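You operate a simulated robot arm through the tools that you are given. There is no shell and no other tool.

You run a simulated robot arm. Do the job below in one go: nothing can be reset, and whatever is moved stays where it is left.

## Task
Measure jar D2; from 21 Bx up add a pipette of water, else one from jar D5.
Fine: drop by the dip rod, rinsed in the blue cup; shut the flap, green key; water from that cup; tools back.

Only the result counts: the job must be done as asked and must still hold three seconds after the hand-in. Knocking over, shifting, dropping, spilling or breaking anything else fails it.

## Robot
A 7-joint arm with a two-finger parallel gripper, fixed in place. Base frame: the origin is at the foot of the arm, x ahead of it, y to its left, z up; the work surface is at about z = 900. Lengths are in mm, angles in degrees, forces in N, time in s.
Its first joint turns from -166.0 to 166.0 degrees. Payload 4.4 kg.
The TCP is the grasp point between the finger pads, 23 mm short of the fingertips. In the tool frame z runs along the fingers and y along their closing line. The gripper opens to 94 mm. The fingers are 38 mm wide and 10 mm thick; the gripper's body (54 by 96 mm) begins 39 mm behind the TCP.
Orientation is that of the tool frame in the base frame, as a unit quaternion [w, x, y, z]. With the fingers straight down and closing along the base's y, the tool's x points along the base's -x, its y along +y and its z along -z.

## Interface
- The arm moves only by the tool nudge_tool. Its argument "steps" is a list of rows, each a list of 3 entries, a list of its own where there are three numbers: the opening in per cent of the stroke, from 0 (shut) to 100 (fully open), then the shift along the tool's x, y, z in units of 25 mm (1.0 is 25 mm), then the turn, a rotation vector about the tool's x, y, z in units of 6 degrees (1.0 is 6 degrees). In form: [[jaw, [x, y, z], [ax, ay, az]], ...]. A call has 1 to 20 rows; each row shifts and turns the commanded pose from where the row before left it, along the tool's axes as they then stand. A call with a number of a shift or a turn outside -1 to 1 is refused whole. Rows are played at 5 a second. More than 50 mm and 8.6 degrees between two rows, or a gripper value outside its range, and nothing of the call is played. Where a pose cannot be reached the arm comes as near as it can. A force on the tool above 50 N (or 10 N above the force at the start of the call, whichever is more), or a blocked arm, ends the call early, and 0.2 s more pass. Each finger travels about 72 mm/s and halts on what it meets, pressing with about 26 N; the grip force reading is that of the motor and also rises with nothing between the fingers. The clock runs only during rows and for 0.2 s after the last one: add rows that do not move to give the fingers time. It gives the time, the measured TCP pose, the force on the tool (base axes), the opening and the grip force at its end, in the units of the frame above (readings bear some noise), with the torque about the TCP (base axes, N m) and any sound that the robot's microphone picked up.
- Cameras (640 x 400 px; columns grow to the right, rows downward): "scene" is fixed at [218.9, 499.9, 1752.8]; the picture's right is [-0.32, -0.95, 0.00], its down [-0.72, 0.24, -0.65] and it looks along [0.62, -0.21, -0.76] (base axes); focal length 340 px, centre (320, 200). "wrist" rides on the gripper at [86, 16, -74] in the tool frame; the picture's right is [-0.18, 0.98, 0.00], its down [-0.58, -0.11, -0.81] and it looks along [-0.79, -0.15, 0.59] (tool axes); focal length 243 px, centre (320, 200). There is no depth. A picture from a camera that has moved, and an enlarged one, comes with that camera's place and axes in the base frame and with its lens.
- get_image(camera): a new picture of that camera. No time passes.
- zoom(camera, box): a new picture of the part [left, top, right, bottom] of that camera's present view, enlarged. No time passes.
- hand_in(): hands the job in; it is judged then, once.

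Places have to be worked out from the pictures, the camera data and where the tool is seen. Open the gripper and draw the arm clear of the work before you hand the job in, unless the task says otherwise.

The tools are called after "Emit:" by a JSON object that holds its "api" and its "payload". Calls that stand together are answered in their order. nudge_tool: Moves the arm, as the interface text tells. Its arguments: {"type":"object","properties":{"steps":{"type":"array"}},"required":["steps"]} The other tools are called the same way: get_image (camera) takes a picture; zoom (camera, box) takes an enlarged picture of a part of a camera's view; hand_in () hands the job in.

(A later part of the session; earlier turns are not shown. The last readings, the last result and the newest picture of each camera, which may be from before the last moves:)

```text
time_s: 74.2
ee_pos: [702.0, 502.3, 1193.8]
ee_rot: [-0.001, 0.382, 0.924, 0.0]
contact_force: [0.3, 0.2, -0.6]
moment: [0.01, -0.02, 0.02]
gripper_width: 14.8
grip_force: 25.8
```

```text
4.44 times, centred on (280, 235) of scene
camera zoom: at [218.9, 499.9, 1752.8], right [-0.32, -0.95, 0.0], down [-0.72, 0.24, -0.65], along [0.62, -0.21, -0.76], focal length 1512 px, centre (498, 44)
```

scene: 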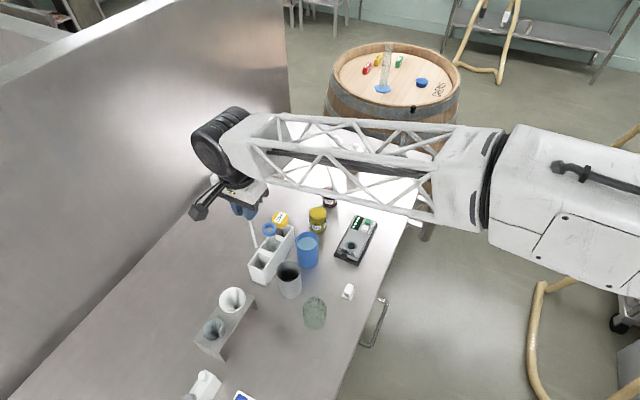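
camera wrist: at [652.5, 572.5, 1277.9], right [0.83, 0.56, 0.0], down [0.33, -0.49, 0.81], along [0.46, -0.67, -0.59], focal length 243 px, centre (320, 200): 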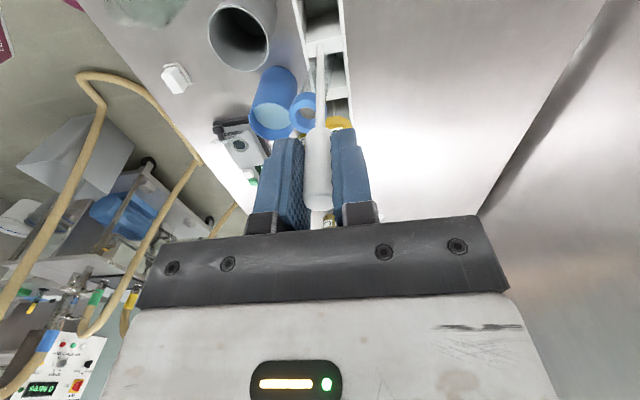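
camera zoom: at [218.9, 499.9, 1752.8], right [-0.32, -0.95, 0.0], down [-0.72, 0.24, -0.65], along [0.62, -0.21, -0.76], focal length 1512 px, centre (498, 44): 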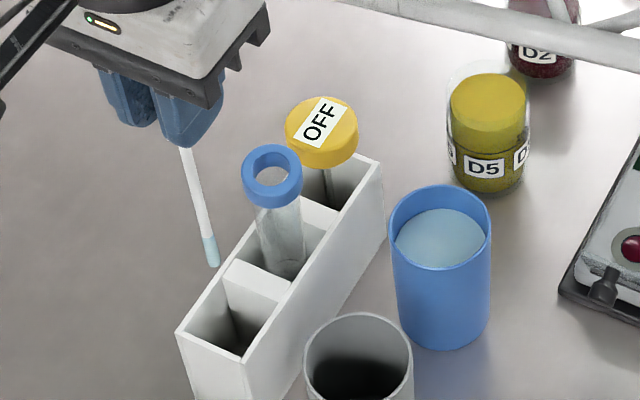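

The pose matches where the rod was lifted from. Lowering it back into its slot.

Emit:
{"api": "nudge_tool", "payload": {"steps": [[0, [-0.02, -0.03, 0.65], [0, 0, 0]], [0, [0, 0, 0.65], [0, 0, 0]], [0, [0, 0, 0.65], [0, 0, 0]], [0, [0, 0, 0.65], [0, 0, 0]], [0, [0, 0, 0.65], [0, 0, 0]], [0, [0, 0, 0.65], [0, 0, 0]], [0, [0, 0, 0.65], [0, 0, 0]], [0, [0, 0, 0.5], [0, 0, 0]], [0, [0, 0, 0.15], [0, 0, 0]], [0, [0, 0, 0], [0, 0, 0]]]}}

Emit:
{"api": "zoom", "payload": {"camera": "wrist", "box": [200, 60, 440, 230]}}

Emit:
{"api": "zoom", "payload": {"camera": "scene", "box": [230, 190, 330, 280]}}

```text
time_s: 76.4
ee_pos: [703.2, 500.6, 1064.7]
ee_rot: [0.0, 0.382, 0.924, 0.0]
contact_force: [0.8, 0.1, -0.9]
moment: [0.02, 0.01, -0.01]
gripper_width: 14.9
grip_force: 25.8
```

```text
2.35 times, centred on (320, 145) of wrist
camera zoom: at [651.5, 573.1, 1139.3], right [0.83, 0.56, 0.0], down [0.33, -0.49, 0.81], along [0.46, -0.67, -0.59], focal length 571 px, centre (320, 329)
```

zoom: 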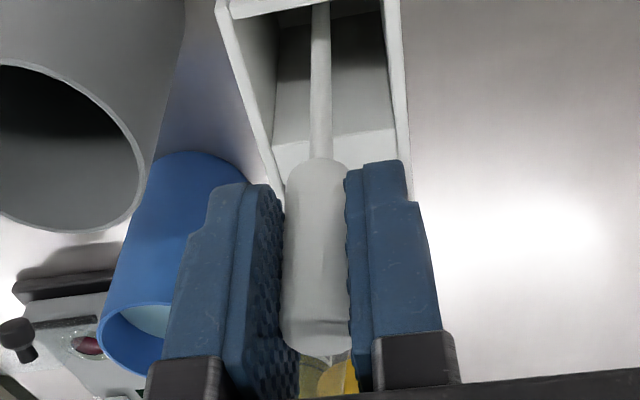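

```text
4.44 times, centred on (280, 235) of scene
camera zoom: at [218.9, 499.9, 1752.8], right [-0.32, -0.95, 0.0], down [-0.72, 0.24, -0.65], along [0.62, -0.21, -0.76], focal length 1512 px, centre (498, 44)
```

zoom: 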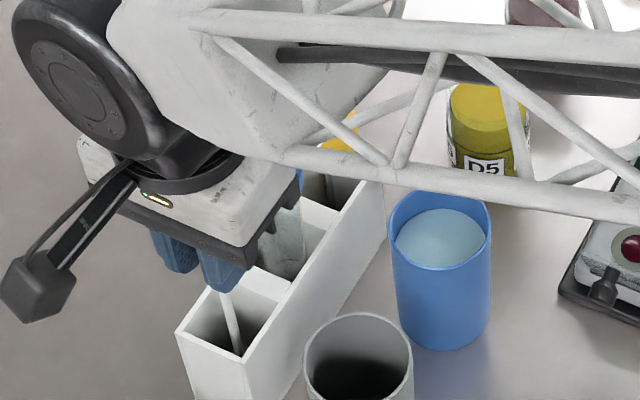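

About 4 mm above its original seat. I'll lower the rest, then open gently and rise.

Emit:
{"api": "nudge_tool", "payload": {"steps": [[0, [0, 0, 0.1], [0, 0, 0]], [0, [0, 0, 0.06], [0, 0, 0]], [0, [0, 0, 0], [0, 0, 0]], [20, [0, 0, 0], [0, 0, 0]], [25, [0, 0, 0], [0, 0, 0]], [50, [0, 0, 0], [0, 0, 0]], [60, [0, 0, 0], [0, 0, 0]], [60, [0, 0, 0], [0, 0, 0]]]}}

Emit:
{"api": "zoom", "payload": {"camera": "wrist", "box": [200, 60, 440, 230]}}

```text
time_s: 78.2
ee_pos: [702.1, 500.6, 1059.6]
ee_rot: [0.0, 0.383, 0.924, 0.0]
contact_force: [0.0, 0.2, 0.2]
moment: [-0.02, -0.04, 0.02]
gripper_width: 56.5
grip_force: 0.1
```

```text
2.35 times, centred on (320, 145) of wrist
camera zoom: at [651.0, 573.1, 1135.4], right [0.83, 0.56, 0.0], down [0.33, -0.49, 0.81], along [0.46, -0.67, -0.59], focal length 571 px, centre (320, 329)
```

zoom: 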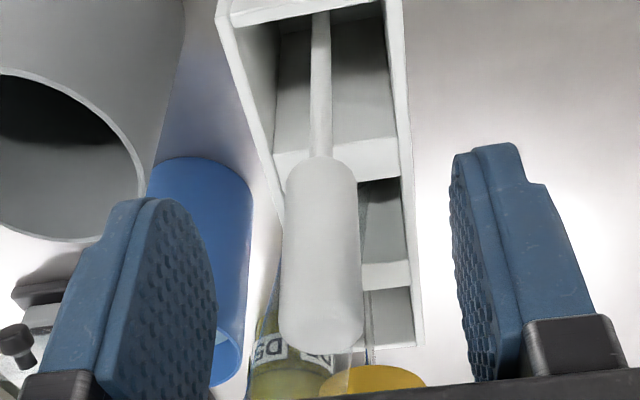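

The rod is back in its slot. Now I'll go behind the flap with the fingers set to straddle the knob, and look before touching.

Emit:
{"api": "nudge_tool", "payload": {"steps": [[60, [0, 0, -0.94], [0, 0, 0]], [60, [0, 0, -0.94], [0, 0, 0]], [60, [0, 0, -0.94], [0, 0, 0]], [60, [0, 0, -0.94], [0, 0, 0]], [60, [0, 0, -0.94], [0, 0, 0]], [60, [0, 0, -0.94], [0, 0, 0]], [30, [-0.454, -0.926, 0], [0, 0, 0]], [30, [-0.454, -0.926, 0], [0, 0, 0]], [30, [-0.454, -0.926, 0], [0, 0, 0]], [30, [-0.454, -0.926, 0], [0, 0, 0]], [30, [-0.454, -0.926, 0], [0, 0, 0]], [30, [-0.454, -0.926, 0], [0, 0, 0]], [30, [-0.454, -0.926, 0], [0, 0, 0]], [30, [-0.454, -0.926, 0], [0, 0, 0]], [30, [0, 0, 1], [0, 0, 0]], [30, [0, 0, 1], [0, 0, 0]], [30, [0, 0, 1], [0, 0, 0]], [30, [0, 0, 1], [0, 0, 0]], [30, [0, 0, 0], [0, 0, 0]]]}}

Emit:
{"api": "zoom", "payload": {"camera": "wrist", "box": [220, 0, 420, 200]}}

Emit:
{"api": "zoom", "payload": {"camera": "scene", "box": [230, 190, 390, 300]}}

```text
time_s: 82.2
ee_pos: [633.1, 305.7, 1099.8]
ee_rot: [0.0, 0.382, 0.924, 0.0]
contact_force: [0.0, -0.3, -0.4]
moment: [-0.01, 0.0, -0.02]
gripper_width: 28.1
grip_force: 0.1
```

```text
2.00 times, centred on (320, 100) of wrist
camera zoom: at [582.6, 377.9, 1175.2], right [0.83, 0.56, 0.0], down [0.33, -0.49, 0.81], along [0.46, -0.67, -0.59], focal length 485 px, centre (320, 400)
```

zoom: 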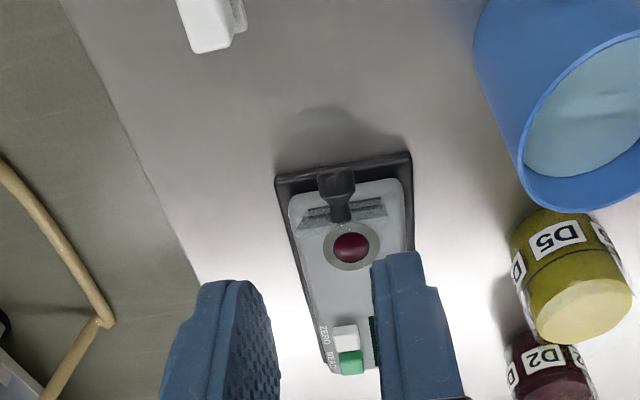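

```text
3.64 times, centred on (310, 245) of scene
camera zoom: at [218.9, 499.9, 1752.8], right [-0.32, -0.95, 0.0], down [-0.72, 0.24, -0.65], along [0.62, -0.21, -0.76], focal length 1237 px, centre (356, 36)
```

zoom: 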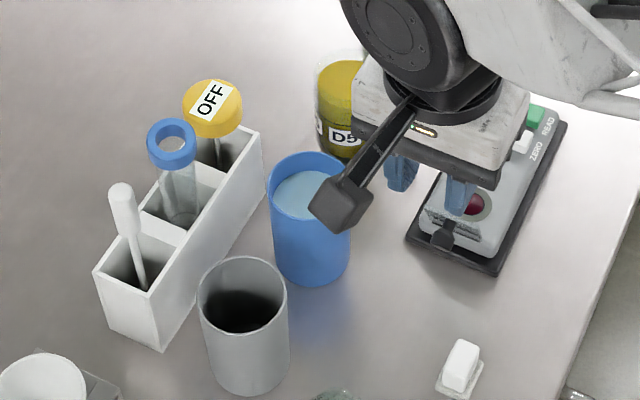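

The fingers straddle the knob's line with ~2 mm lateral offset. I'll correct that and lower behind the flap.

Emit:
{"api": "nudge_tool", "payload": {"steps": [[30, [0, 0.06, 0.9], [0, 0, 0]], [30, [0, 0, 0.9], [0, 0, 0]], [30, [0, 0, 0.9], [0, 0, 0]], [30, [0, 0, 0.9], [0, 0, 0]], [30, [0, 0, 0.9], [0, 0, 0]], [30, [0, 0, 0], [0, 0, 0]]]}}

Emit:
{"api": "zoom", "payload": {"camera": "wrist", "box": [240, 60, 400, 220]}}

Emit:
{"api": "zoom", "payload": {"camera": "scene", "box": [310, 210, 390, 280]}}

```text
time_s: 83.6
ee_pos: [634.5, 306.3, 987.6]
ee_rot: [0.001, 0.383, 0.924, 0.0]
contact_force: [0.5, -0.6, 0.4]
moment: [0.03, -0.02, 0.0]
gripper_width: 28.2
grip_force: 0.1
```

```text
2.50 times, centred on (320, 140) of wrist
camera zoom: at [584.0, 379.0, 1063.5], right [0.83, 0.56, 0.0], down [0.33, -0.49, 0.81], along [0.46, -0.67, -0.59], focal length 606 px, centre (320, 350)
```

zoom: 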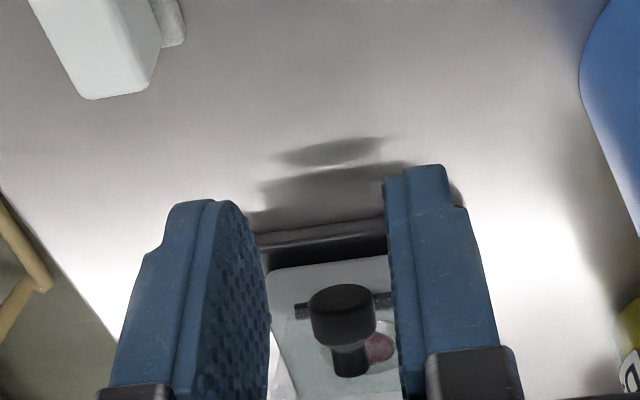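

```text
5.71 times, centred on (350, 245) of scene
camera zoom: at [218.9, 499.9, 1752.8], right [-0.32, -0.95, 0.0], down [-0.72, 0.24, -0.65], along [0.62, -0.21, -0.76], focal length 1944 px, centre (149, -57)
```

zoom: 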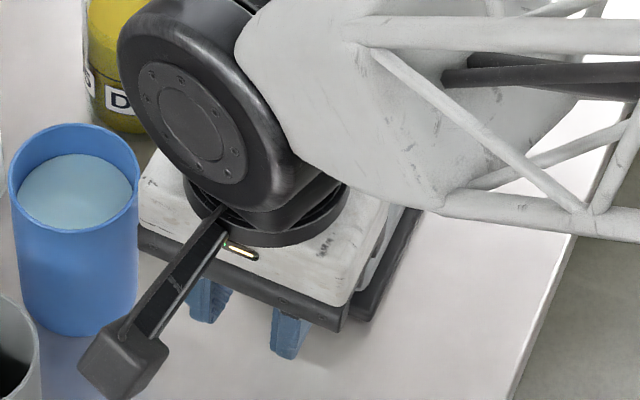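

The knob is centred between the fingers. I'll lower another ~9 mm and start pushing forward in small steps.

Emit:
{"api": "nudge_tool", "payload": {"steps": [[30, [0, -0.04, 0.36], [0, 0, 0]], [30, [-0.3, 0, 0], [0, 0, 0]], [30, [-0.3, 0, 0], [0, 0, 0]], [30, [-0.3, 0, 0], [0, 0, 0]], [30, [-0.3, 0, 0], [0, 0, 0]], [30, [0, 0, 0], [0, 0, 0]]]}}

Emit:
{"api": "zoom", "payload": {"camera": "wrist", "box": [240, 60, 400, 220]}}

```text
time_s: 85.0
ee_pos: [654.5, 283.7, 981.2]
ee_rot: [0.0, 0.382, 0.924, 0.001]
contact_force: [-8.6, -1.2, 16.5]
moment: [-0.3, -0.17, -0.11]
gripper_width: 28.5
grip_force: 0.3
```

```text
2.50 times, centred on (320, 140) of wrist
camera zoom: at [604.1, 357.0, 1056.1], right [0.83, 0.56, 0.0], down [0.33, -0.49, 0.81], along [0.46, -0.67, -0.59], focal length 606 px, centre (320, 350)
```

zoom: 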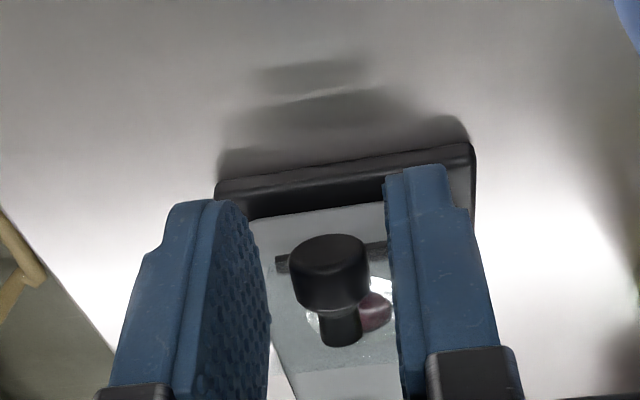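

The fingertips met the top edge of the plate from above (16 N up). I'll back off, go 13 mm lower, and push on its rear face instead.

Emit:
{"api": "nudge_tool", "payload": {"steps": [[30, [0.3, 0, -0.1], [0, 0, 0]], [30, [0.3, 0, 0], [0, 0, 0]], [30, [0.2, 0, 0.3], [0, 0, 0]], [30, [0, 0, 0.4], [0, 0, 0]], [30, [0, 0, 0], [0, 0, 0]]]}}

Emit:
{"api": "zoom", "payload": {"camera": "wrist", "box": [240, 60, 400, 220]}}

Emit:
{"api": "zoom", "payload": {"camera": "scene", "box": [310, 210, 390, 280]}}

```text
time_s: 86.2
ee_pos: [642.8, 300.1, 964.6]
ee_rot: [0.0, 0.382, 0.924, -0.001]
contact_force: [0.6, 0.2, 0.5]
moment: [-0.02, 0.01, 0.01]
gripper_width: 28.2
grip_force: 0.2
```

```text
2.50 times, centred on (320, 140) of wrist
camera zoom: at [591.2, 371.5, 1039.0], right [0.83, 0.56, 0.0], down [0.33, -0.49, 0.81], along [0.46, -0.67, -0.59], focal length 606 px, centre (320, 350)
```

zoom: 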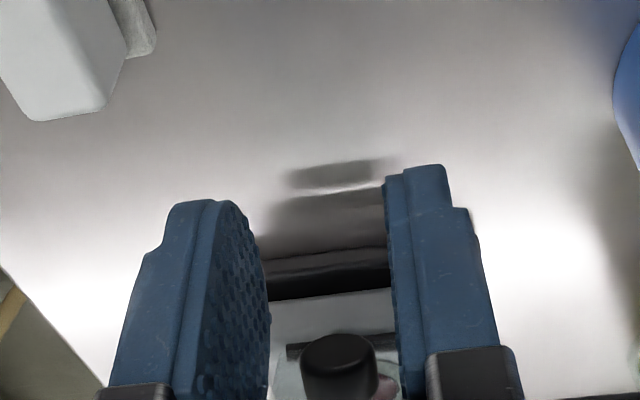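

```text
5.71 times, centred on (350, 245) of scene
camera zoom: at [218.9, 499.9, 1752.8], right [-0.32, -0.95, 0.0], down [-0.72, 0.24, -0.65], along [0.62, -0.21, -0.76], focal length 1944 px, centre (149, -57)
```

zoom: 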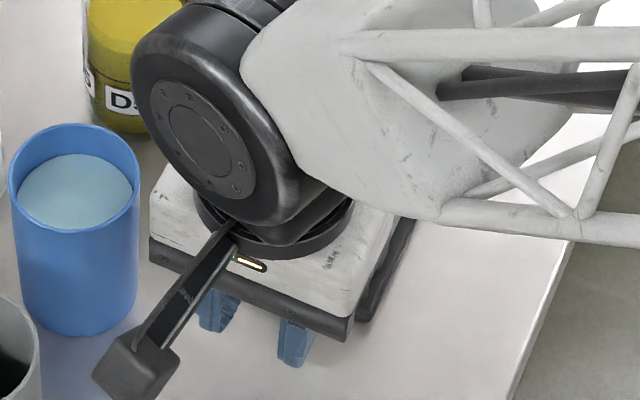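

Tips are now at about z 942, just above the meter's top face. Pushing forward gradually.

Emit:
{"api": "nudge_tool", "payload": {"steps": [[30, [-0.3, 0, 0], [0, 0, 0]], [30, [-0.3, 0, 0], [0, 0, 0]], [30, [-0.3, 0, 0], [0, 0, 0]], [30, [-0.25, 0, -0.05], [0, 0, 0]], [30, [0, 0, 0], [0, 0, 0]]]}}

Emit:
{"api": "zoom", "payload": {"camera": "wrist", "box": [240, 60, 400, 220]}}

```text
time_s: 87.4
ee_pos: [662.0, 278.2, 967.1]
ee_rot: [-0.001, 0.384, 0.923, 0.001]
contact_force: [0.2, -0.9, -0.1]
moment: [-0.01, -0.01, 0.03]
gripper_width: 28.4
grip_force: 0.0
```

```text
2.50 times, centred on (320, 140) of wrist
camera zoom: at [611.8, 350.8, 1040.2], right [0.83, 0.56, 0.0], down [0.33, -0.49, 0.81], along [0.46, -0.67, -0.59], focal length 606 px, centre (320, 350)
```

zoom: 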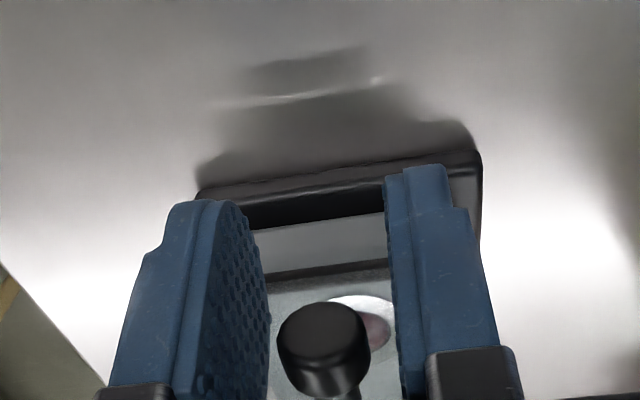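

Almost no force, and the flap is moving with the fingers. I continue forward with a slight rise to pass over the hinge bar.

Emit:
{"api": "nudge_tool", "payload": {"steps": [[30, [-0.25, 0, -0.1], [0, 0, 0]], [30, [-0.25, 0, -0.05], [0, 0, 0]], [30, [-0.25, 0, 0], [0, 0, 0]], [30, [-0.25, 0, 0], [0, 0, 0]], [30, [0, 0, 0], [0, 0, 0]]]}}

Emit:
{"api": "zoom", "payload": {"camera": "wrist", "box": [240, 60, 400, 220]}}

Emit:
{"api": "get_image", "payload": {"camera": "scene"}}

```text
time_s: 88.6
ee_pos: [679.9, 260.5, 968.5]
ee_rot: [0.0, 0.382, 0.924, 0.0]
contact_force: [-0.3, 0.2, -0.2]
moment: [-0.01, 0.05, 0.02]
gripper_width: 28.4
grip_force: 0.1
```

```text
2.50 times, centred on (320, 140) of wrist
camera zoom: at [629.4, 333.2, 1044.0], right [0.83, 0.56, 0.0], down [0.33, -0.49, 0.81], along [0.46, -0.67, -0.59], focal length 606 px, centre (320, 350)
```

zoom: 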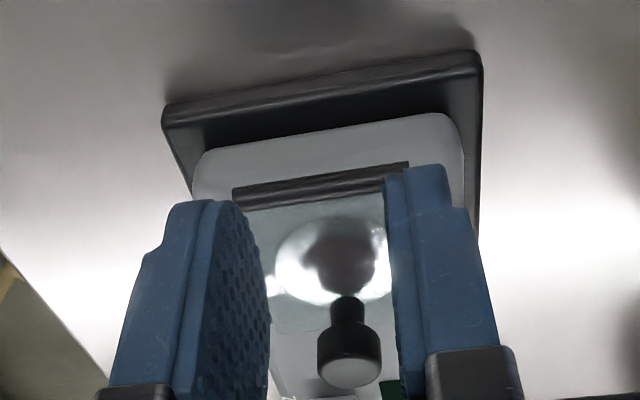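

```text
taken
```

scene: 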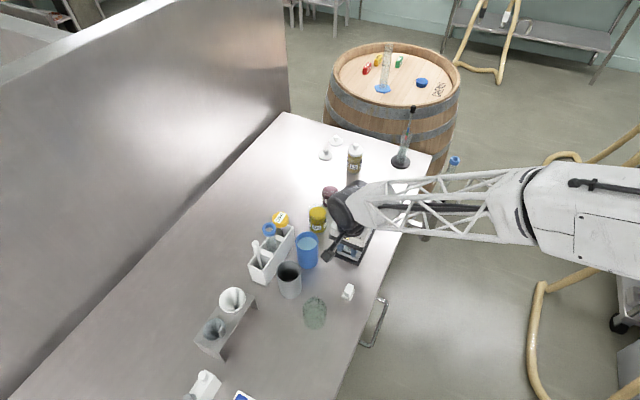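

The flap has dropped shut with its knob upright over the well. I'll rise straight up and check it.

Emit:
{"api": "nudge_tool", "payload": {"steps": [[30, [0.1, 0, -0.2], [0, 0, 0]], [30, [0.1, 0, -0.5], [0, 0, 0]], [30, [0, 0, -0.9], [0, 0, 0]], [30, [0, 0, -0.9], [0, 0, 0]], [30, [0, 0, -0.9], [0, 0, 0]], [30, [0, 0, -0.9], [0, 0, 0]], [30, [0, 0, -0.9], [0, 0, 0]], [30, [0, 0, 0], [0, 0, 0]]]}}

Emit:
{"api": "zoom", "payload": {"camera": "wrist", "box": [240, 0, 400, 150]}}

Emit:
{"api": "zoom", "payload": {"camera": "scene", "box": [310, 200, 400, 280]}}

```text
time_s: 90.4
ee_pos: [677.3, 264.3, 1098.7]
ee_rot: [0.0, 0.382, 0.924, 0.0]
contact_force: [0.7, -0.1, -0.1]
moment: [0.0, -0.03, -0.04]
gripper_width: 28.5
grip_force: 0.0
```

```text
2.67 times, centred on (320, 75) of wrist
camera zoom: at [625.5, 336.9, 1174.7], right [0.83, 0.56, 0.0], down [0.33, -0.49, 0.81], along [0.46, -0.67, -0.59], focal length 647 px, centre (320, 533)
```

zoom: 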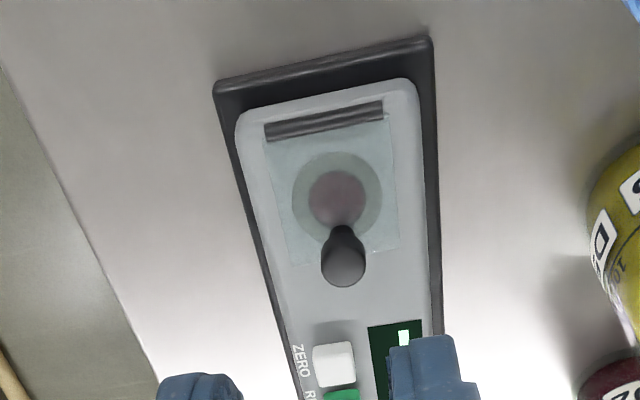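

```text
5.00 times, centred on (355, 240) of scene
camera zoom: at [218.9, 499.9, 1752.8], right [-0.32, -0.95, 0.0], down [-0.72, 0.24, -0.65], along [0.62, -0.21, -0.76], focal length 1701 px, centre (145, 0)
```

zoom: 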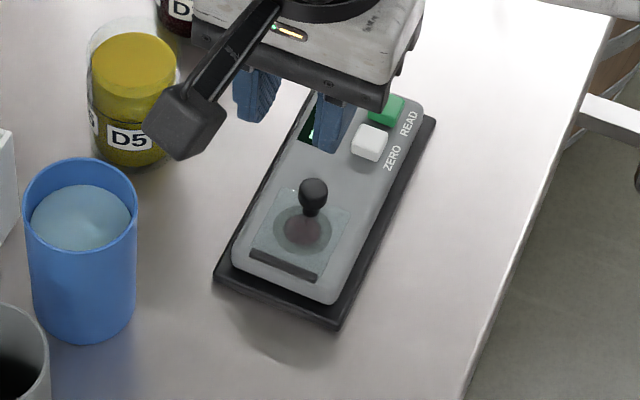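

The flap is closed flat over the drop. Now I'll close the fingers and hover above the green READ key.

Emit:
{"api": "nudge_tool", "payload": {"steps": [[0, [-0.767, -0.078, 0], [0, 0, 0]], [0, [-0.767, -0.078, 0], [0, 0, 0]], [0, [-0.767, -0.078, 0], [0, 0, 0]], [0, [-0.767, -0.078, 0], [0, 0, 0]], [0, [-0.767, -0.078, 0], [0, 0, 0]], [0, [-0.767, -0.078, 0], [0, 0, 0]], [0, [-0.767, -0.078, 0], [0, 0, 0]], [0, [0, 0, 0.8], [0, 0, 0]], [0, [0, 0, 0.8], [0, 0, 0]], [0, [0, 0, 0], [0, 0, 0]]]}}

Emit:
{"api": "zoom", "payload": {"camera": "wrist", "box": [240, 0, 400, 150]}}

Emit:
{"api": "zoom", "payload": {"camera": "scene", "box": [320, 180, 410, 260]}}

```text
time_s: 92.6
ee_pos: [761.5, 158.7, 1061.7]
ee_rot: [0.0, 0.383, 0.924, 0.0]
contact_force: [-0.3, 0.0, -0.5]
moment: [0.0, 0.01, -0.01]
gripper_width: 0.2
grip_force: 26.3
```

```text
2.67 times, centred on (320, 75) of wrist
camera zoom: at [711.5, 231.4, 1136.3], right [0.83, 0.56, 0.0], down [0.33, -0.49, 0.81], along [0.46, -0.67, -0.59], focal length 647 px, centre (320, 533)
```

zoom: 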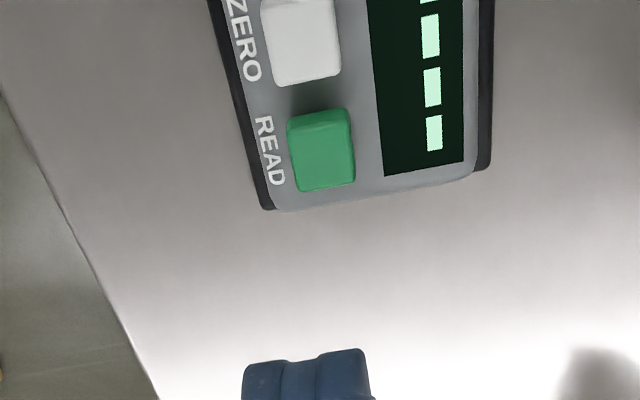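

```text
5.00 times, centred on (365, 220) of scene
camera zoom: at [218.9, 499.9, 1752.8], right [-0.32, -0.95, 0.0], down [-0.72, 0.24, -0.65], along [0.62, -0.21, -0.76], focal length 1701 px, centre (95, 100)
```

zoom: 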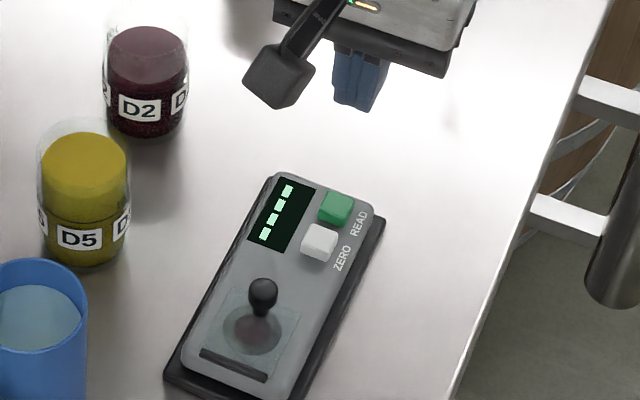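

The key is directly below; I'll shift 5 mm forward so the finger width stays clear of the white ZERO key, and descend to just above it.

Emit:
{"api": "nudge_tool", "payload": {"steps": [[0, [-0.2, 0, 0.7], [0, 0, 0]], [0, [0, 0, 0.7], [0, 0, 0]], [0, [0, 0, 0.7], [0, 0, 0]], [0, [0, 0, 0.7], [0, 0, 0]], [0, [0, 0, 0.6], [0, 0, 0]], [0, [0, 0, 0], [0, 0, 0]]]}}

Emit:
{"api": "zoom", "payload": {"camera": "wrist", "box": [240, 60, 400, 220]}}

Emit:
{"api": "zoom", "payload": {"camera": "scene", "box": [330, 190, 400, 250]}}

```text
time_s: 94.0
ee_pos: [765.3, 156.4, 974.6]
ee_rot: [-0.001, 0.383, 0.924, 0.0]
contact_force: [0.0, -0.1, -0.3]
moment: [0.0, 0.0, -0.03]
gripper_width: 0.0
grip_force: 26.3
```

```text
2.50 times, centred on (320, 140) of wrist
camera zoom: at [714.4, 229.1, 1049.4], right [0.83, 0.56, 0.0], down [0.33, -0.49, 0.81], along [0.46, -0.67, -0.59], focal length 606 px, centre (320, 350)
```

zoom: 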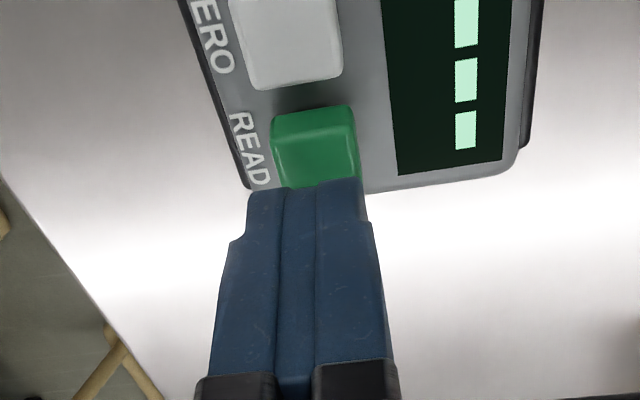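

```text
6.67 times, centred on (365, 220) of scene
camera zoom: at [218.9, 499.9, 1752.8], right [-0.32, -0.95, 0.0], down [-0.72, 0.24, -0.65], along [0.62, -0.21, -0.76], focal length 2268 px, centre (20, 67)
```

zoom: 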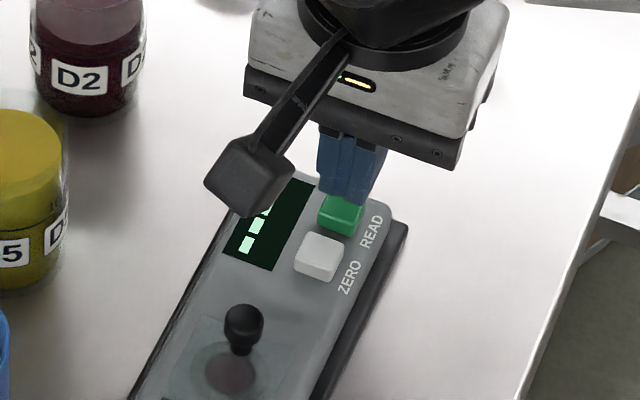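

Aligned over the key; I'll shift back 3.5 mm to centre on it and press down in small steps.

Emit:
{"api": "nudge_tool", "payload": {"steps": [[0, [0.14, 0, 0.2], [0, 0, 0]], [0, [0, 0, 0.1], [0, 0, 0]], [0, [0, 0, 0.06], [0, 0, 0]], [0, [0, 0, 0.06], [0, 0, 0]], [0, [0, 0, 0.04], [0, 0, 0]], [0, [0, 0, 0.04], [0, 0, 0]]]}}

Emit:
{"api": "zoom", "payload": {"camera": "wrist", "box": [240, 60, 400, 220]}}

```text
time_s: 95.4
ee_pos: [761.4, 158.4, 963.1]
ee_rot: [0.0, 0.383, 0.924, 0.0]
contact_force: [-0.9, 0.1, 0.8]
moment: [-0.02, 0.01, 0.04]
gripper_width: 0.0
grip_force: 25.8
```

```text
2.50 times, centred on (320, 140) of wrist
camera zoom: at [712.0, 231.1, 1037.1], right [0.83, 0.56, 0.0], down [0.33, -0.49, 0.81], along [0.46, -0.67, -0.59], focal length 606 px, centre (320, 350)
```

zoom: 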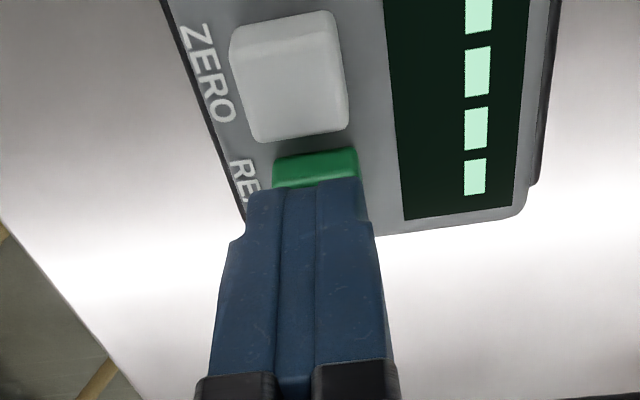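

No force yet, so the tip is right at the key's surface. I'll keep pressing in 1 mm steps, then release.

Emit:
{"api": "nudge_tool", "payload": {"steps": [[0, [0, 0, 0.04], [0, 0, 0]], [0, [0, 0, 0.04], [0, 0, 0]], [0, [0, 0, 0.04], [0, 0, 0]], [0, [0, 0, 0.04], [0, 0, 0]], [0, [0, 0, 0.04], [0, 0, 0]], [0, [0, 0, 0.04], [0, 0, 0]]]}}

Emit:
{"api": "zoom", "payload": {"camera": "wrist", "box": [240, 60, 400, 220]}}

Emit:
{"api": "zoom", "payload": {"camera": "scene", "box": [330, 190, 400, 250]}}

```text
time_s: 96.8
ee_pos: [761.5, 158.1, 956.4]
ee_rot: [0.0, 0.383, 0.924, 0.0]
contact_force: [-7.3, 4.3, 15.6]
moment: [0.1, 0.21, 0.02]
gripper_width: 0.0
grip_force: 26.4
heard: click
```

```text
2.50 times, centred on (320, 140) of wrist
camera zoom: at [711.7, 231.4, 1031.6], right [0.83, 0.56, 0.0], down [0.33, -0.49, 0.81], along [0.46, -0.67, -0.59], focal length 606 px, centre (320, 350)
```

zoom: 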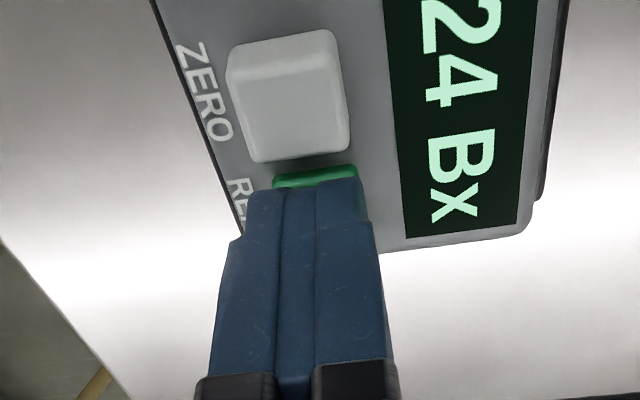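

```text
6.67 times, centred on (365, 220) of scene
camera zoom: at [218.9, 499.9, 1752.8], right [-0.32, -0.95, 0.0], down [-0.72, 0.24, -0.65], along [0.62, -0.21, -0.76], focal length 2268 px, centre (20, 67)
```

zoom: 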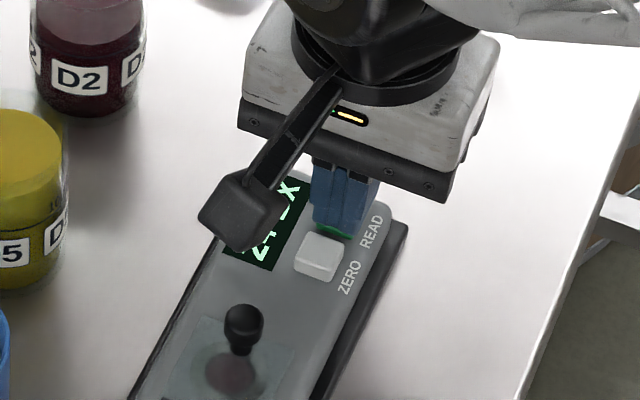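

Click heard and the display shows "24 Bx" (possibly with more digits hidden). I'll rise and read the whole display.

Emit:
{"api": "nudge_tool", "payload": {"steps": [[0, [0, 0, -0.2], [0, 0, 0]], [0, [0, 0, -0.6], [0, 0, 0]], [0, [0, 0, -0.9], [0, 0, 0]], [0, [0, 0, -0.9], [0, 0, 0]], [0, [0.5, 0, -0.9], [0, 0, 0]], [0, [0.9, 0, -0.9], [0, 0, 0]], [0, [0.9, 0, -0.5], [0, 0, 0]], [0, [0, 0, 0], [0, 0, 0]]]}}

Emit:
{"api": "zoom", "payload": {"camera": "wrist", "box": [240, 0, 400, 150]}}

Emit:
{"api": "zoom", "payload": {"camera": "scene", "box": [330, 200, 390, 270]}}

```text
time_s: 98.6
ee_pos: [719.6, 198.8, 1079.8]
ee_rot: [0.0, 0.382, 0.924, 0.0]
contact_force: [0.2, -0.1, -0.9]
moment: [-0.01, 0.02, 0.0]
gripper_width: 0.0
grip_force: 25.8
```

```text
2.67 times, centred on (320, 75) of wrist
camera zoom: at [670.0, 272.3, 1154.8], right [0.83, 0.56, 0.0], down [0.33, -0.49, 0.81], along [0.46, -0.67, -0.59], focal length 647 px, centre (320, 533)
```

zoom: 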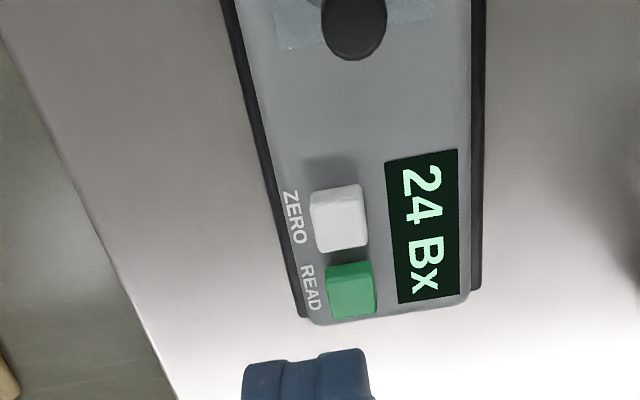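

```text
5.71 times, centred on (360, 235) of scene
camera zoom: at [218.9, 499.9, 1752.8], right [-0.32, -0.95, 0.0], down [-0.72, 0.24, -0.65], along [0.62, -0.21, -0.76], focal length 1944 px, centre (91, 0)
```

zoom: 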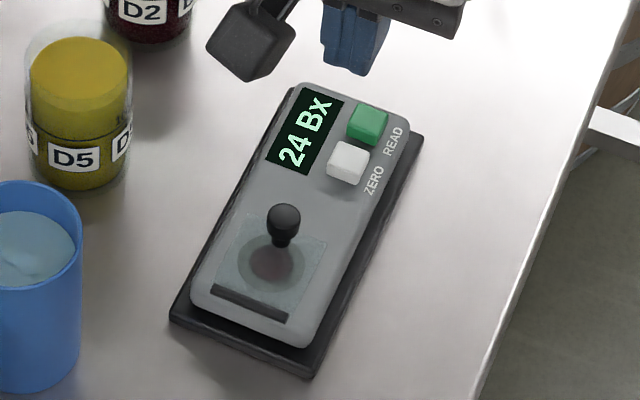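

24 Bx ≥ 21, so D2 gets a pipette of water from the blue cup. I'll go back over the rack, opening the gripper, to locate the (now leaning) pipette.

Emit:
{"api": "nudge_tool", "payload": {"steps": [[0, [0, 0, -0.985], [0, 0, 0]], [0, [0, 0, -0.985], [0, 0, 0]], [0, [0, 0, -0.985], [0, 0, 0]], [0, [0, 0, -0.985], [0, 0, 0]], [0, [0, 0, -0.985], [0, 0, 0]], [60, [0.902, 0.802, 0], [0, 0, 0]], [80, [0.902, 0.802, 0], [0, 0, 0]], [80, [0.902, 0.802, 0], [0, 0, 0]], [80, [0.902, 0.802, 0], [0, 0, 0]], [80, [0.902, 0.802, 0], [0, 0, 0]], [80, [0.902, 0.802, 0], [0, 0, 0]], [80, [0.902, 0.802, 0], [0, 0, 0]], [80, [0.902, 0.802, 0], [0, 0, 0]], [80, [0.902, 0.802, 0], [0, 0, 0]], [80, [0.902, 0.802, 0], [0, 0, 0]], [80, [0, 0, 0], [0, 0, 0]]]}}

Emit:
{"api": "zoom", "payload": {"camera": "wrist", "box": [240, 0, 400, 150]}}

Emit:
{"api": "zoom", "payload": {"camera": "scene", "box": [240, 200, 310, 280]}}

Emit:
{"api": "zoom", "payload": {"camera": "scene", "box": [300, 160, 370, 260]}}

```text
time_s: 102.0
ee_pos: [703.9, 502.0, 1201.3]
ee_rot: [0.0, 0.383, 0.924, 0.0]
contact_force: [0.2, 0.2, -0.1]
moment: [0.01, 0.0, -0.01]
gripper_width: 75.3
grip_force: 0.1
```

```text
2.67 times, centred on (320, 75) of wrist
camera zoom: at [653.6, 574.2, 1275.9], right [0.83, 0.56, 0.0], down [0.33, -0.49, 0.81], along [0.46, -0.67, -0.59], focal length 647 px, centre (320, 533)
```

zoom: 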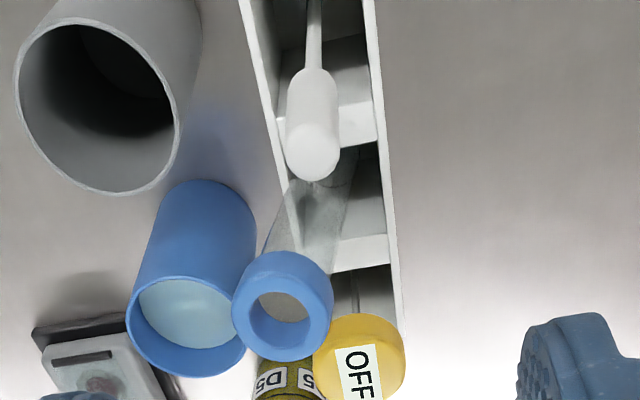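

```text
5.00 times, centred on (275, 240) of scene
camera zoom: at [218.9, 499.9, 1752.8], right [-0.32, -0.95, 0.0], down [-0.72, 0.24, -0.65], along [0.62, -0.21, -0.76], focal length 1701 px, centre (545, 0)
```

zoom: 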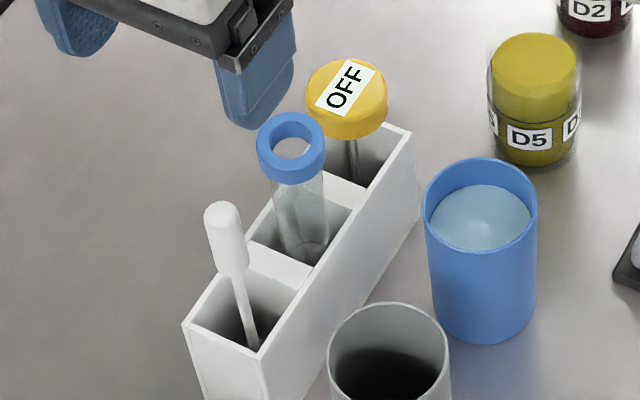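

```text
4.00 times, centred on (335, 210) of scene
camera zoom: at [218.9, 499.9, 1752.8], right [-0.32, -0.95, 0.0], down [-0.72, 0.24, -0.65], along [0.62, -0.21, -0.76], focal length 1361 px, centre (260, 160)
```

zoom: 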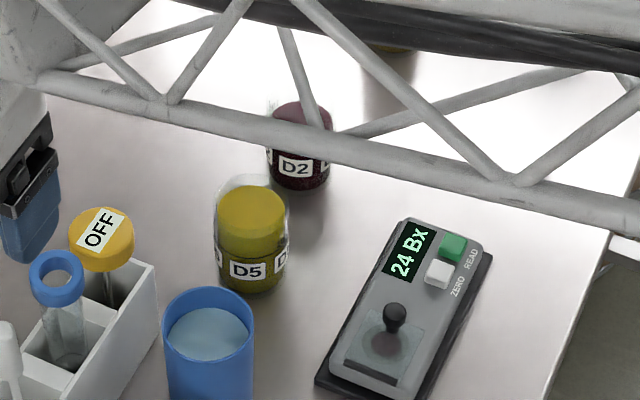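

The ring's top centre is at about (718,459.5,1088) with the tube leaning about 5°. I'll hover above it and check alignment.

Emit:
{"api": "nudge_tool", "payload": {"steps": [[80, [-0.79, -0.38, 0], [0, 0, 0]], [80, [-0.79, -0.38, 0], [0, 0, 0]], [80, [0, 0, 0.9], [0, 0, 0]], [80, [0, 0, 0.9], [0, 0, 0]], [80, [0, 0, 0.9], [0, 0, 0]], [80, [0, 0, 0], [0, 0, 0]]]}}

Emit:
{"api": "zoom", "payload": {"camera": "wrist", "box": [220, 20, 420, 200]}}

Emit:
{"api": "zoom", "payload": {"camera": "scene", "box": [240, 190, 320, 290]}}

```text
time_s: 103.4
ee_pos: [719.5, 460.8, 1133.6]
ee_rot: [-0.001, 0.383, 0.924, 0.0]
contact_force: [0.2, 0.8, 0.6]
moment: [0.02, -0.01, 0.01]
gripper_width: 75.0
grip_force: 0.2
```

```text
2.22 times, centred on (320, 110) of wrist
camera zoom: at [668.5, 532.2, 1208.4], right [0.83, 0.56, 0.0], down [0.33, -0.49, 0.81], along [0.46, -0.67, -0.59], focal length 539 px, centre (320, 400)
```

zoom: 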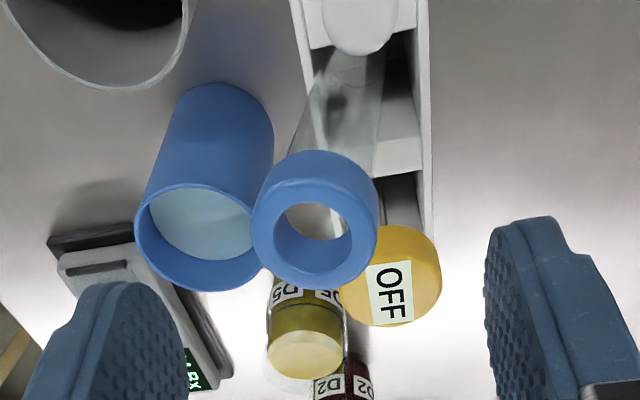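

```text
4.00 times, centred on (280, 240) of scene
camera zoom: at [218.9, 499.9, 1752.8], right [-0.32, -0.95, 0.0], down [-0.72, 0.24, -0.65], along [0.62, -0.21, -0.76], focal length 1361 px, centre (480, 40)
```

zoom: 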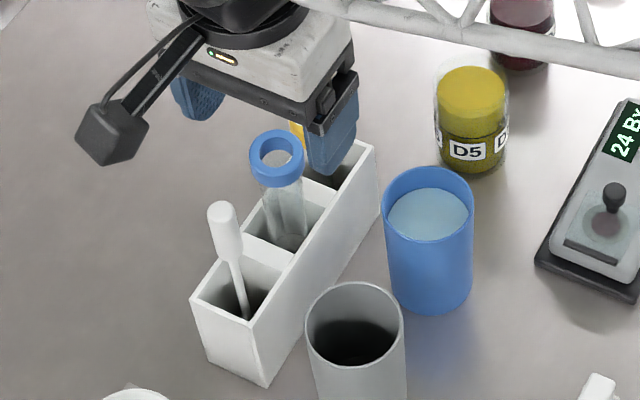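

Alignment is within about 1.5 mm. Descending to the ring height and closing.

Emit:
{"api": "nudge_tool", "payload": {"steps": [[80, [0.04, -0.04, 0.575], [0, 0, 0]], [80, [0, 0, 0.575], [0, 0, 0]], [80, [0, 0, 0.575], [0, 0, 0]], [80, [0, 0, 0.575], [0, 0, 0]], [60, [0, 0, 0], [0, 0, 0]], [45, [0, 0, 0], [0, 0, 0]], [38, [0, 0, 0], [0, 0, 0]]]}}

Emit:
{"api": "zoom", "payload": {"camera": "wrist", "box": [220, 50, 420, 230]}}

Emit:
{"api": "zoom", "payload": {"camera": "scene", "box": [240, 190, 320, 290]}}

```text
time_s: 105.0
ee_pos: [717.6, 458.6, 1077.2]
ee_rot: [0.0, 0.383, 0.924, -0.001]
contact_force: [0.1, -0.2, -0.1]
moment: [0.01, 0.0, 0.02]
gripper_width: 35.7
grip_force: 0.1
```

```text
2.22 times, centred on (320, 140) of wrist
camera zoom: at [667.3, 531.6, 1152.2], right [0.83, 0.56, 0.0], down [0.33, -0.49, 0.81], along [0.46, -0.67, -0.59], focal length 539 px, centre (320, 333)
```

zoom: 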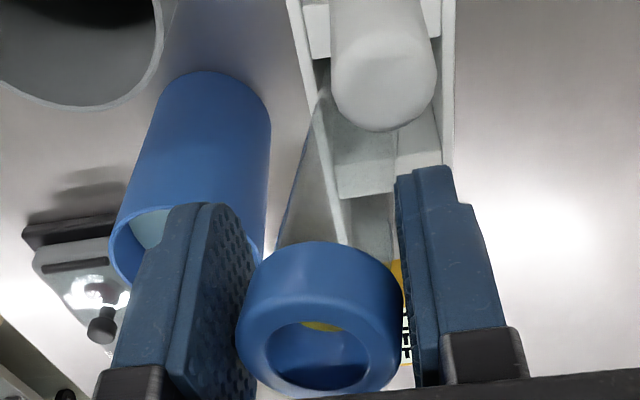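

```text
4.00 times, centred on (280, 240) of scene
camera zoom: at [218.9, 499.9, 1752.8], right [-0.32, -0.95, 0.0], down [-0.72, 0.24, -0.65], along [0.62, -0.21, -0.76], focal length 1361 px, centre (480, 40)
```

zoom: 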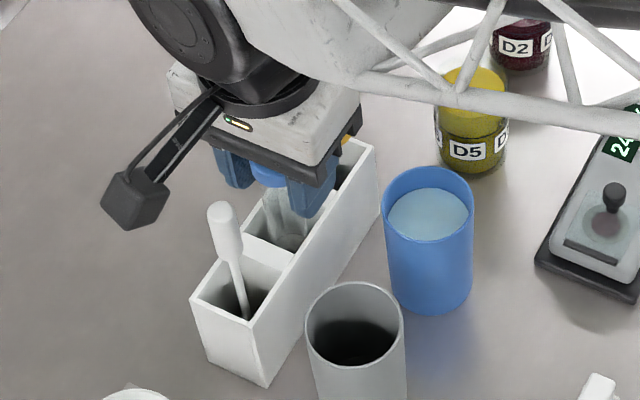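

The ring sits between the pads. Closing gently now.

Emit:
{"api": "nudge_tool", "payload": {"steps": [[35, [0, 0, 0], [0, 0, 0]], [32, [0, 0, 0], [0, 0, 0]], [28, [0, 0, 0], [0, 0, 0]], [15, [0, 0, 0], [0, 0, 0]], [0, [0, 0, 0], [0, 0, 0]], [0, [0, 0, 0], [0, 0, 0]], [0, [0, 0, 0], [0, 0, 0]]]}}

Emit:
{"api": "zoom", "payload": {"camera": "wrist", "box": [220, 50, 420, 230]}}

Emit:
{"api": "zoom", "payload": {"camera": "scene", "box": [240, 190, 320, 290]}}

```text
time_s: 106.6
ee_pos: [717.2, 458.5, 1076.3]
ee_rot: [-0.001, 0.383, 0.924, 0.001]
contact_force: [3.9, 3.1, 1.1]
moment: [0.35, -0.38, 0.03]
gripper_width: 32.9
grip_force: 25.7
```

```text
2.22 times, centred on (320, 140) of wrist
camera zoom: at [667.3, 531.7, 1152.3], right [0.83, 0.56, 0.0], down [0.33, -0.49, 0.81], along [0.46, -0.67, -0.59], focal length 539 px, centre (320, 333)
```

zoom: 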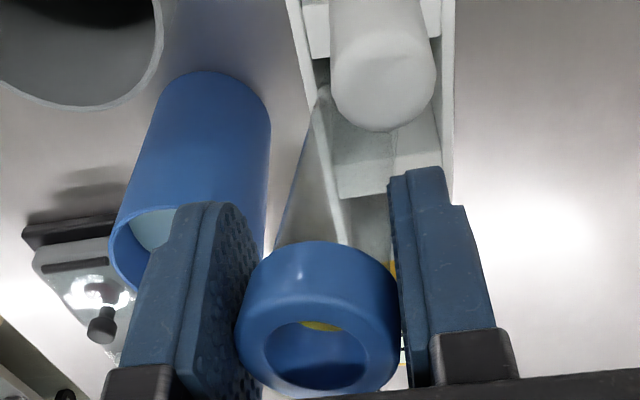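

```text
4.00 times, centred on (280, 240) of scene
camera zoom: at [218.9, 499.9, 1752.8], right [-0.32, -0.95, 0.0], down [-0.72, 0.24, -0.65], along [0.62, -0.21, -0.76], focal length 1361 px, centre (480, 40)
```

zoom: 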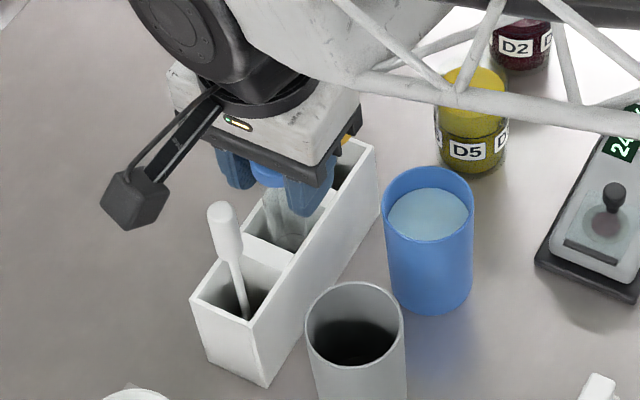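

The ring is held with the tube slightly tilted and pressing toward +l on the slot edge. I'll ease a few mm that way while lifting slowly.

Emit:
{"api": "nudge_tool", "payload": {"steps": [[0, [0, 0.1, -0.2], [0, 0, 0]], [0, [0, 0.1, -0.3], [0, 0, 0]], [0, [0, 0.05, -0.4], [0, 0, 0]], [0, [0, 0, -0.5], [0, 0, 0]], [0, [0, 0, -0.6], [0, 0, 0]], [0, [0, 0, 0], [0, 0, 0]]]}}

Emit:
{"api": "zoom", "payload": {"camera": "wrist", "box": [220, 50, 420, 230]}}

Emit:
{"api": "zoom", "payload": {"camera": "scene", "box": [240, 190, 320, 290]}}

```text
time_s: 108.0
ee_pos: [721.4, 462.9, 1126.7]
ee_rot: [-0.001, 0.383, 0.924, 0.0]
contact_force: [0.8, 0.2, 0.2]
moment: [-0.01, 0.02, -0.03]
gripper_width: 32.5
grip_force: 26.1
```

```text
2.22 times, centred on (320, 140) of wrist
camera zoom: at [670.6, 535.1, 1201.4], right [0.83, 0.56, 0.0], down [0.33, -0.49, 0.81], along [0.46, -0.67, -0.59], focal length 539 px, centre (320, 333)
```

zoom: 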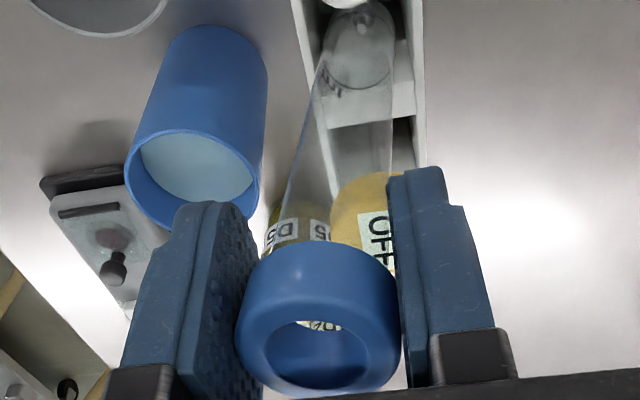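

```text
4.00 times, centred on (280, 240) of scene
camera zoom: at [218.9, 499.9, 1752.8], right [-0.32, -0.95, 0.0], down [-0.72, 0.24, -0.65], along [0.62, -0.21, -0.76], focal length 1361 px, centre (480, 40)
```

zoom: 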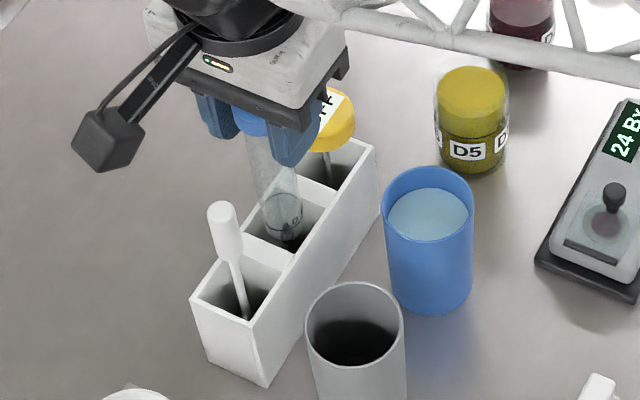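

It came free of the slot sides. Continuing the lift until the tube clears the rack, then inspecting.

Emit:
{"api": "nudge_tool", "payload": {"steps": [[0, [0, 0, -0.6], [0, 0, 0]], [0, [0, 0, -0.7], [0, 0, 0]], [0, [0, 0, -0.7], [0, 0, 0]], [0, [0, 0, -0.7], [0, 0, 0]], [0, [0, 0, -0.7], [0, 0, 0]], [0, [0, 0, -0.6], [0, 0, 0]], [0, [0, 0, 0], [0, 0, 0]]]}}

Emit:
{"api": "get_image", "payload": {"camera": "wrist"}}

Emit:
{"api": "zoom", "payload": {"camera": "wrist", "box": [240, 20, 400, 200]}}

Emit:
{"api": "zoom", "payload": {"camera": "scene", "box": [240, 170, 320, 270]}}

```text
time_s: 109.6
ee_pos: [721.3, 465.0, 1226.6]
ee_rot: [0.0, 0.383, 0.924, 0.001]
contact_force: [0.0, 0.3, 0.0]
moment: [0.0, 0.03, -0.01]
gripper_width: 32.2
grip_force: 26.4
```

```text
taken
camera wrist: at [671.4, 537.4, 1301.2], right [0.83, 0.56, 0.0], down [0.33, -0.49, 0.81], along [0.46, -0.67, -0.59], focal length 243 px, centre (320, 200)
```

wrist: 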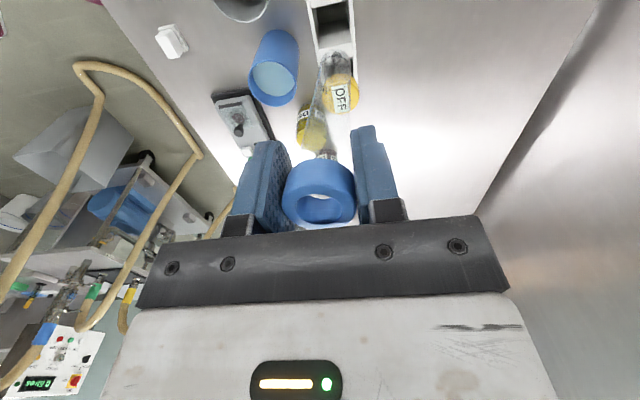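

```text
2.22 times, centred on (320, 110) of wrist
camera zoom: at [671.4, 537.4, 1301.2], right [0.83, 0.56, 0.0], down [0.33, -0.49, 0.81], along [0.46, -0.67, -0.59], focal length 539 px, centre (320, 400)
```

zoom: 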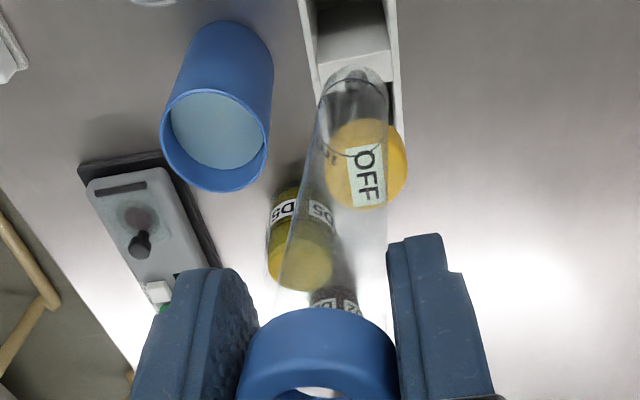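

```text
4.00 times, centred on (280, 220) of scene
camera zoom: at [218.9, 499.9, 1752.8], right [-0.32, -0.95, 0.0], down [-0.72, 0.24, -0.65], along [0.62, -0.21, -0.76], focal length 1361 px, centre (480, 120)
```

zoom: 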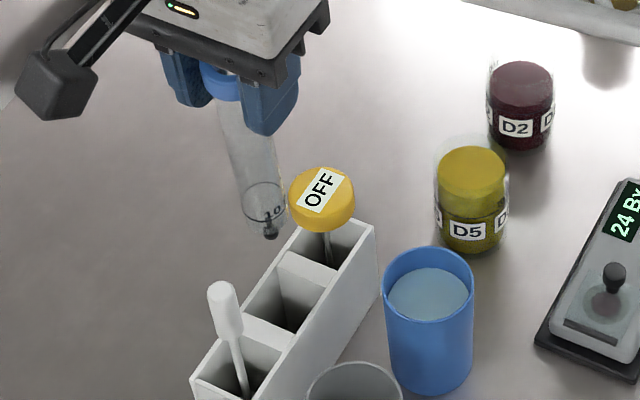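

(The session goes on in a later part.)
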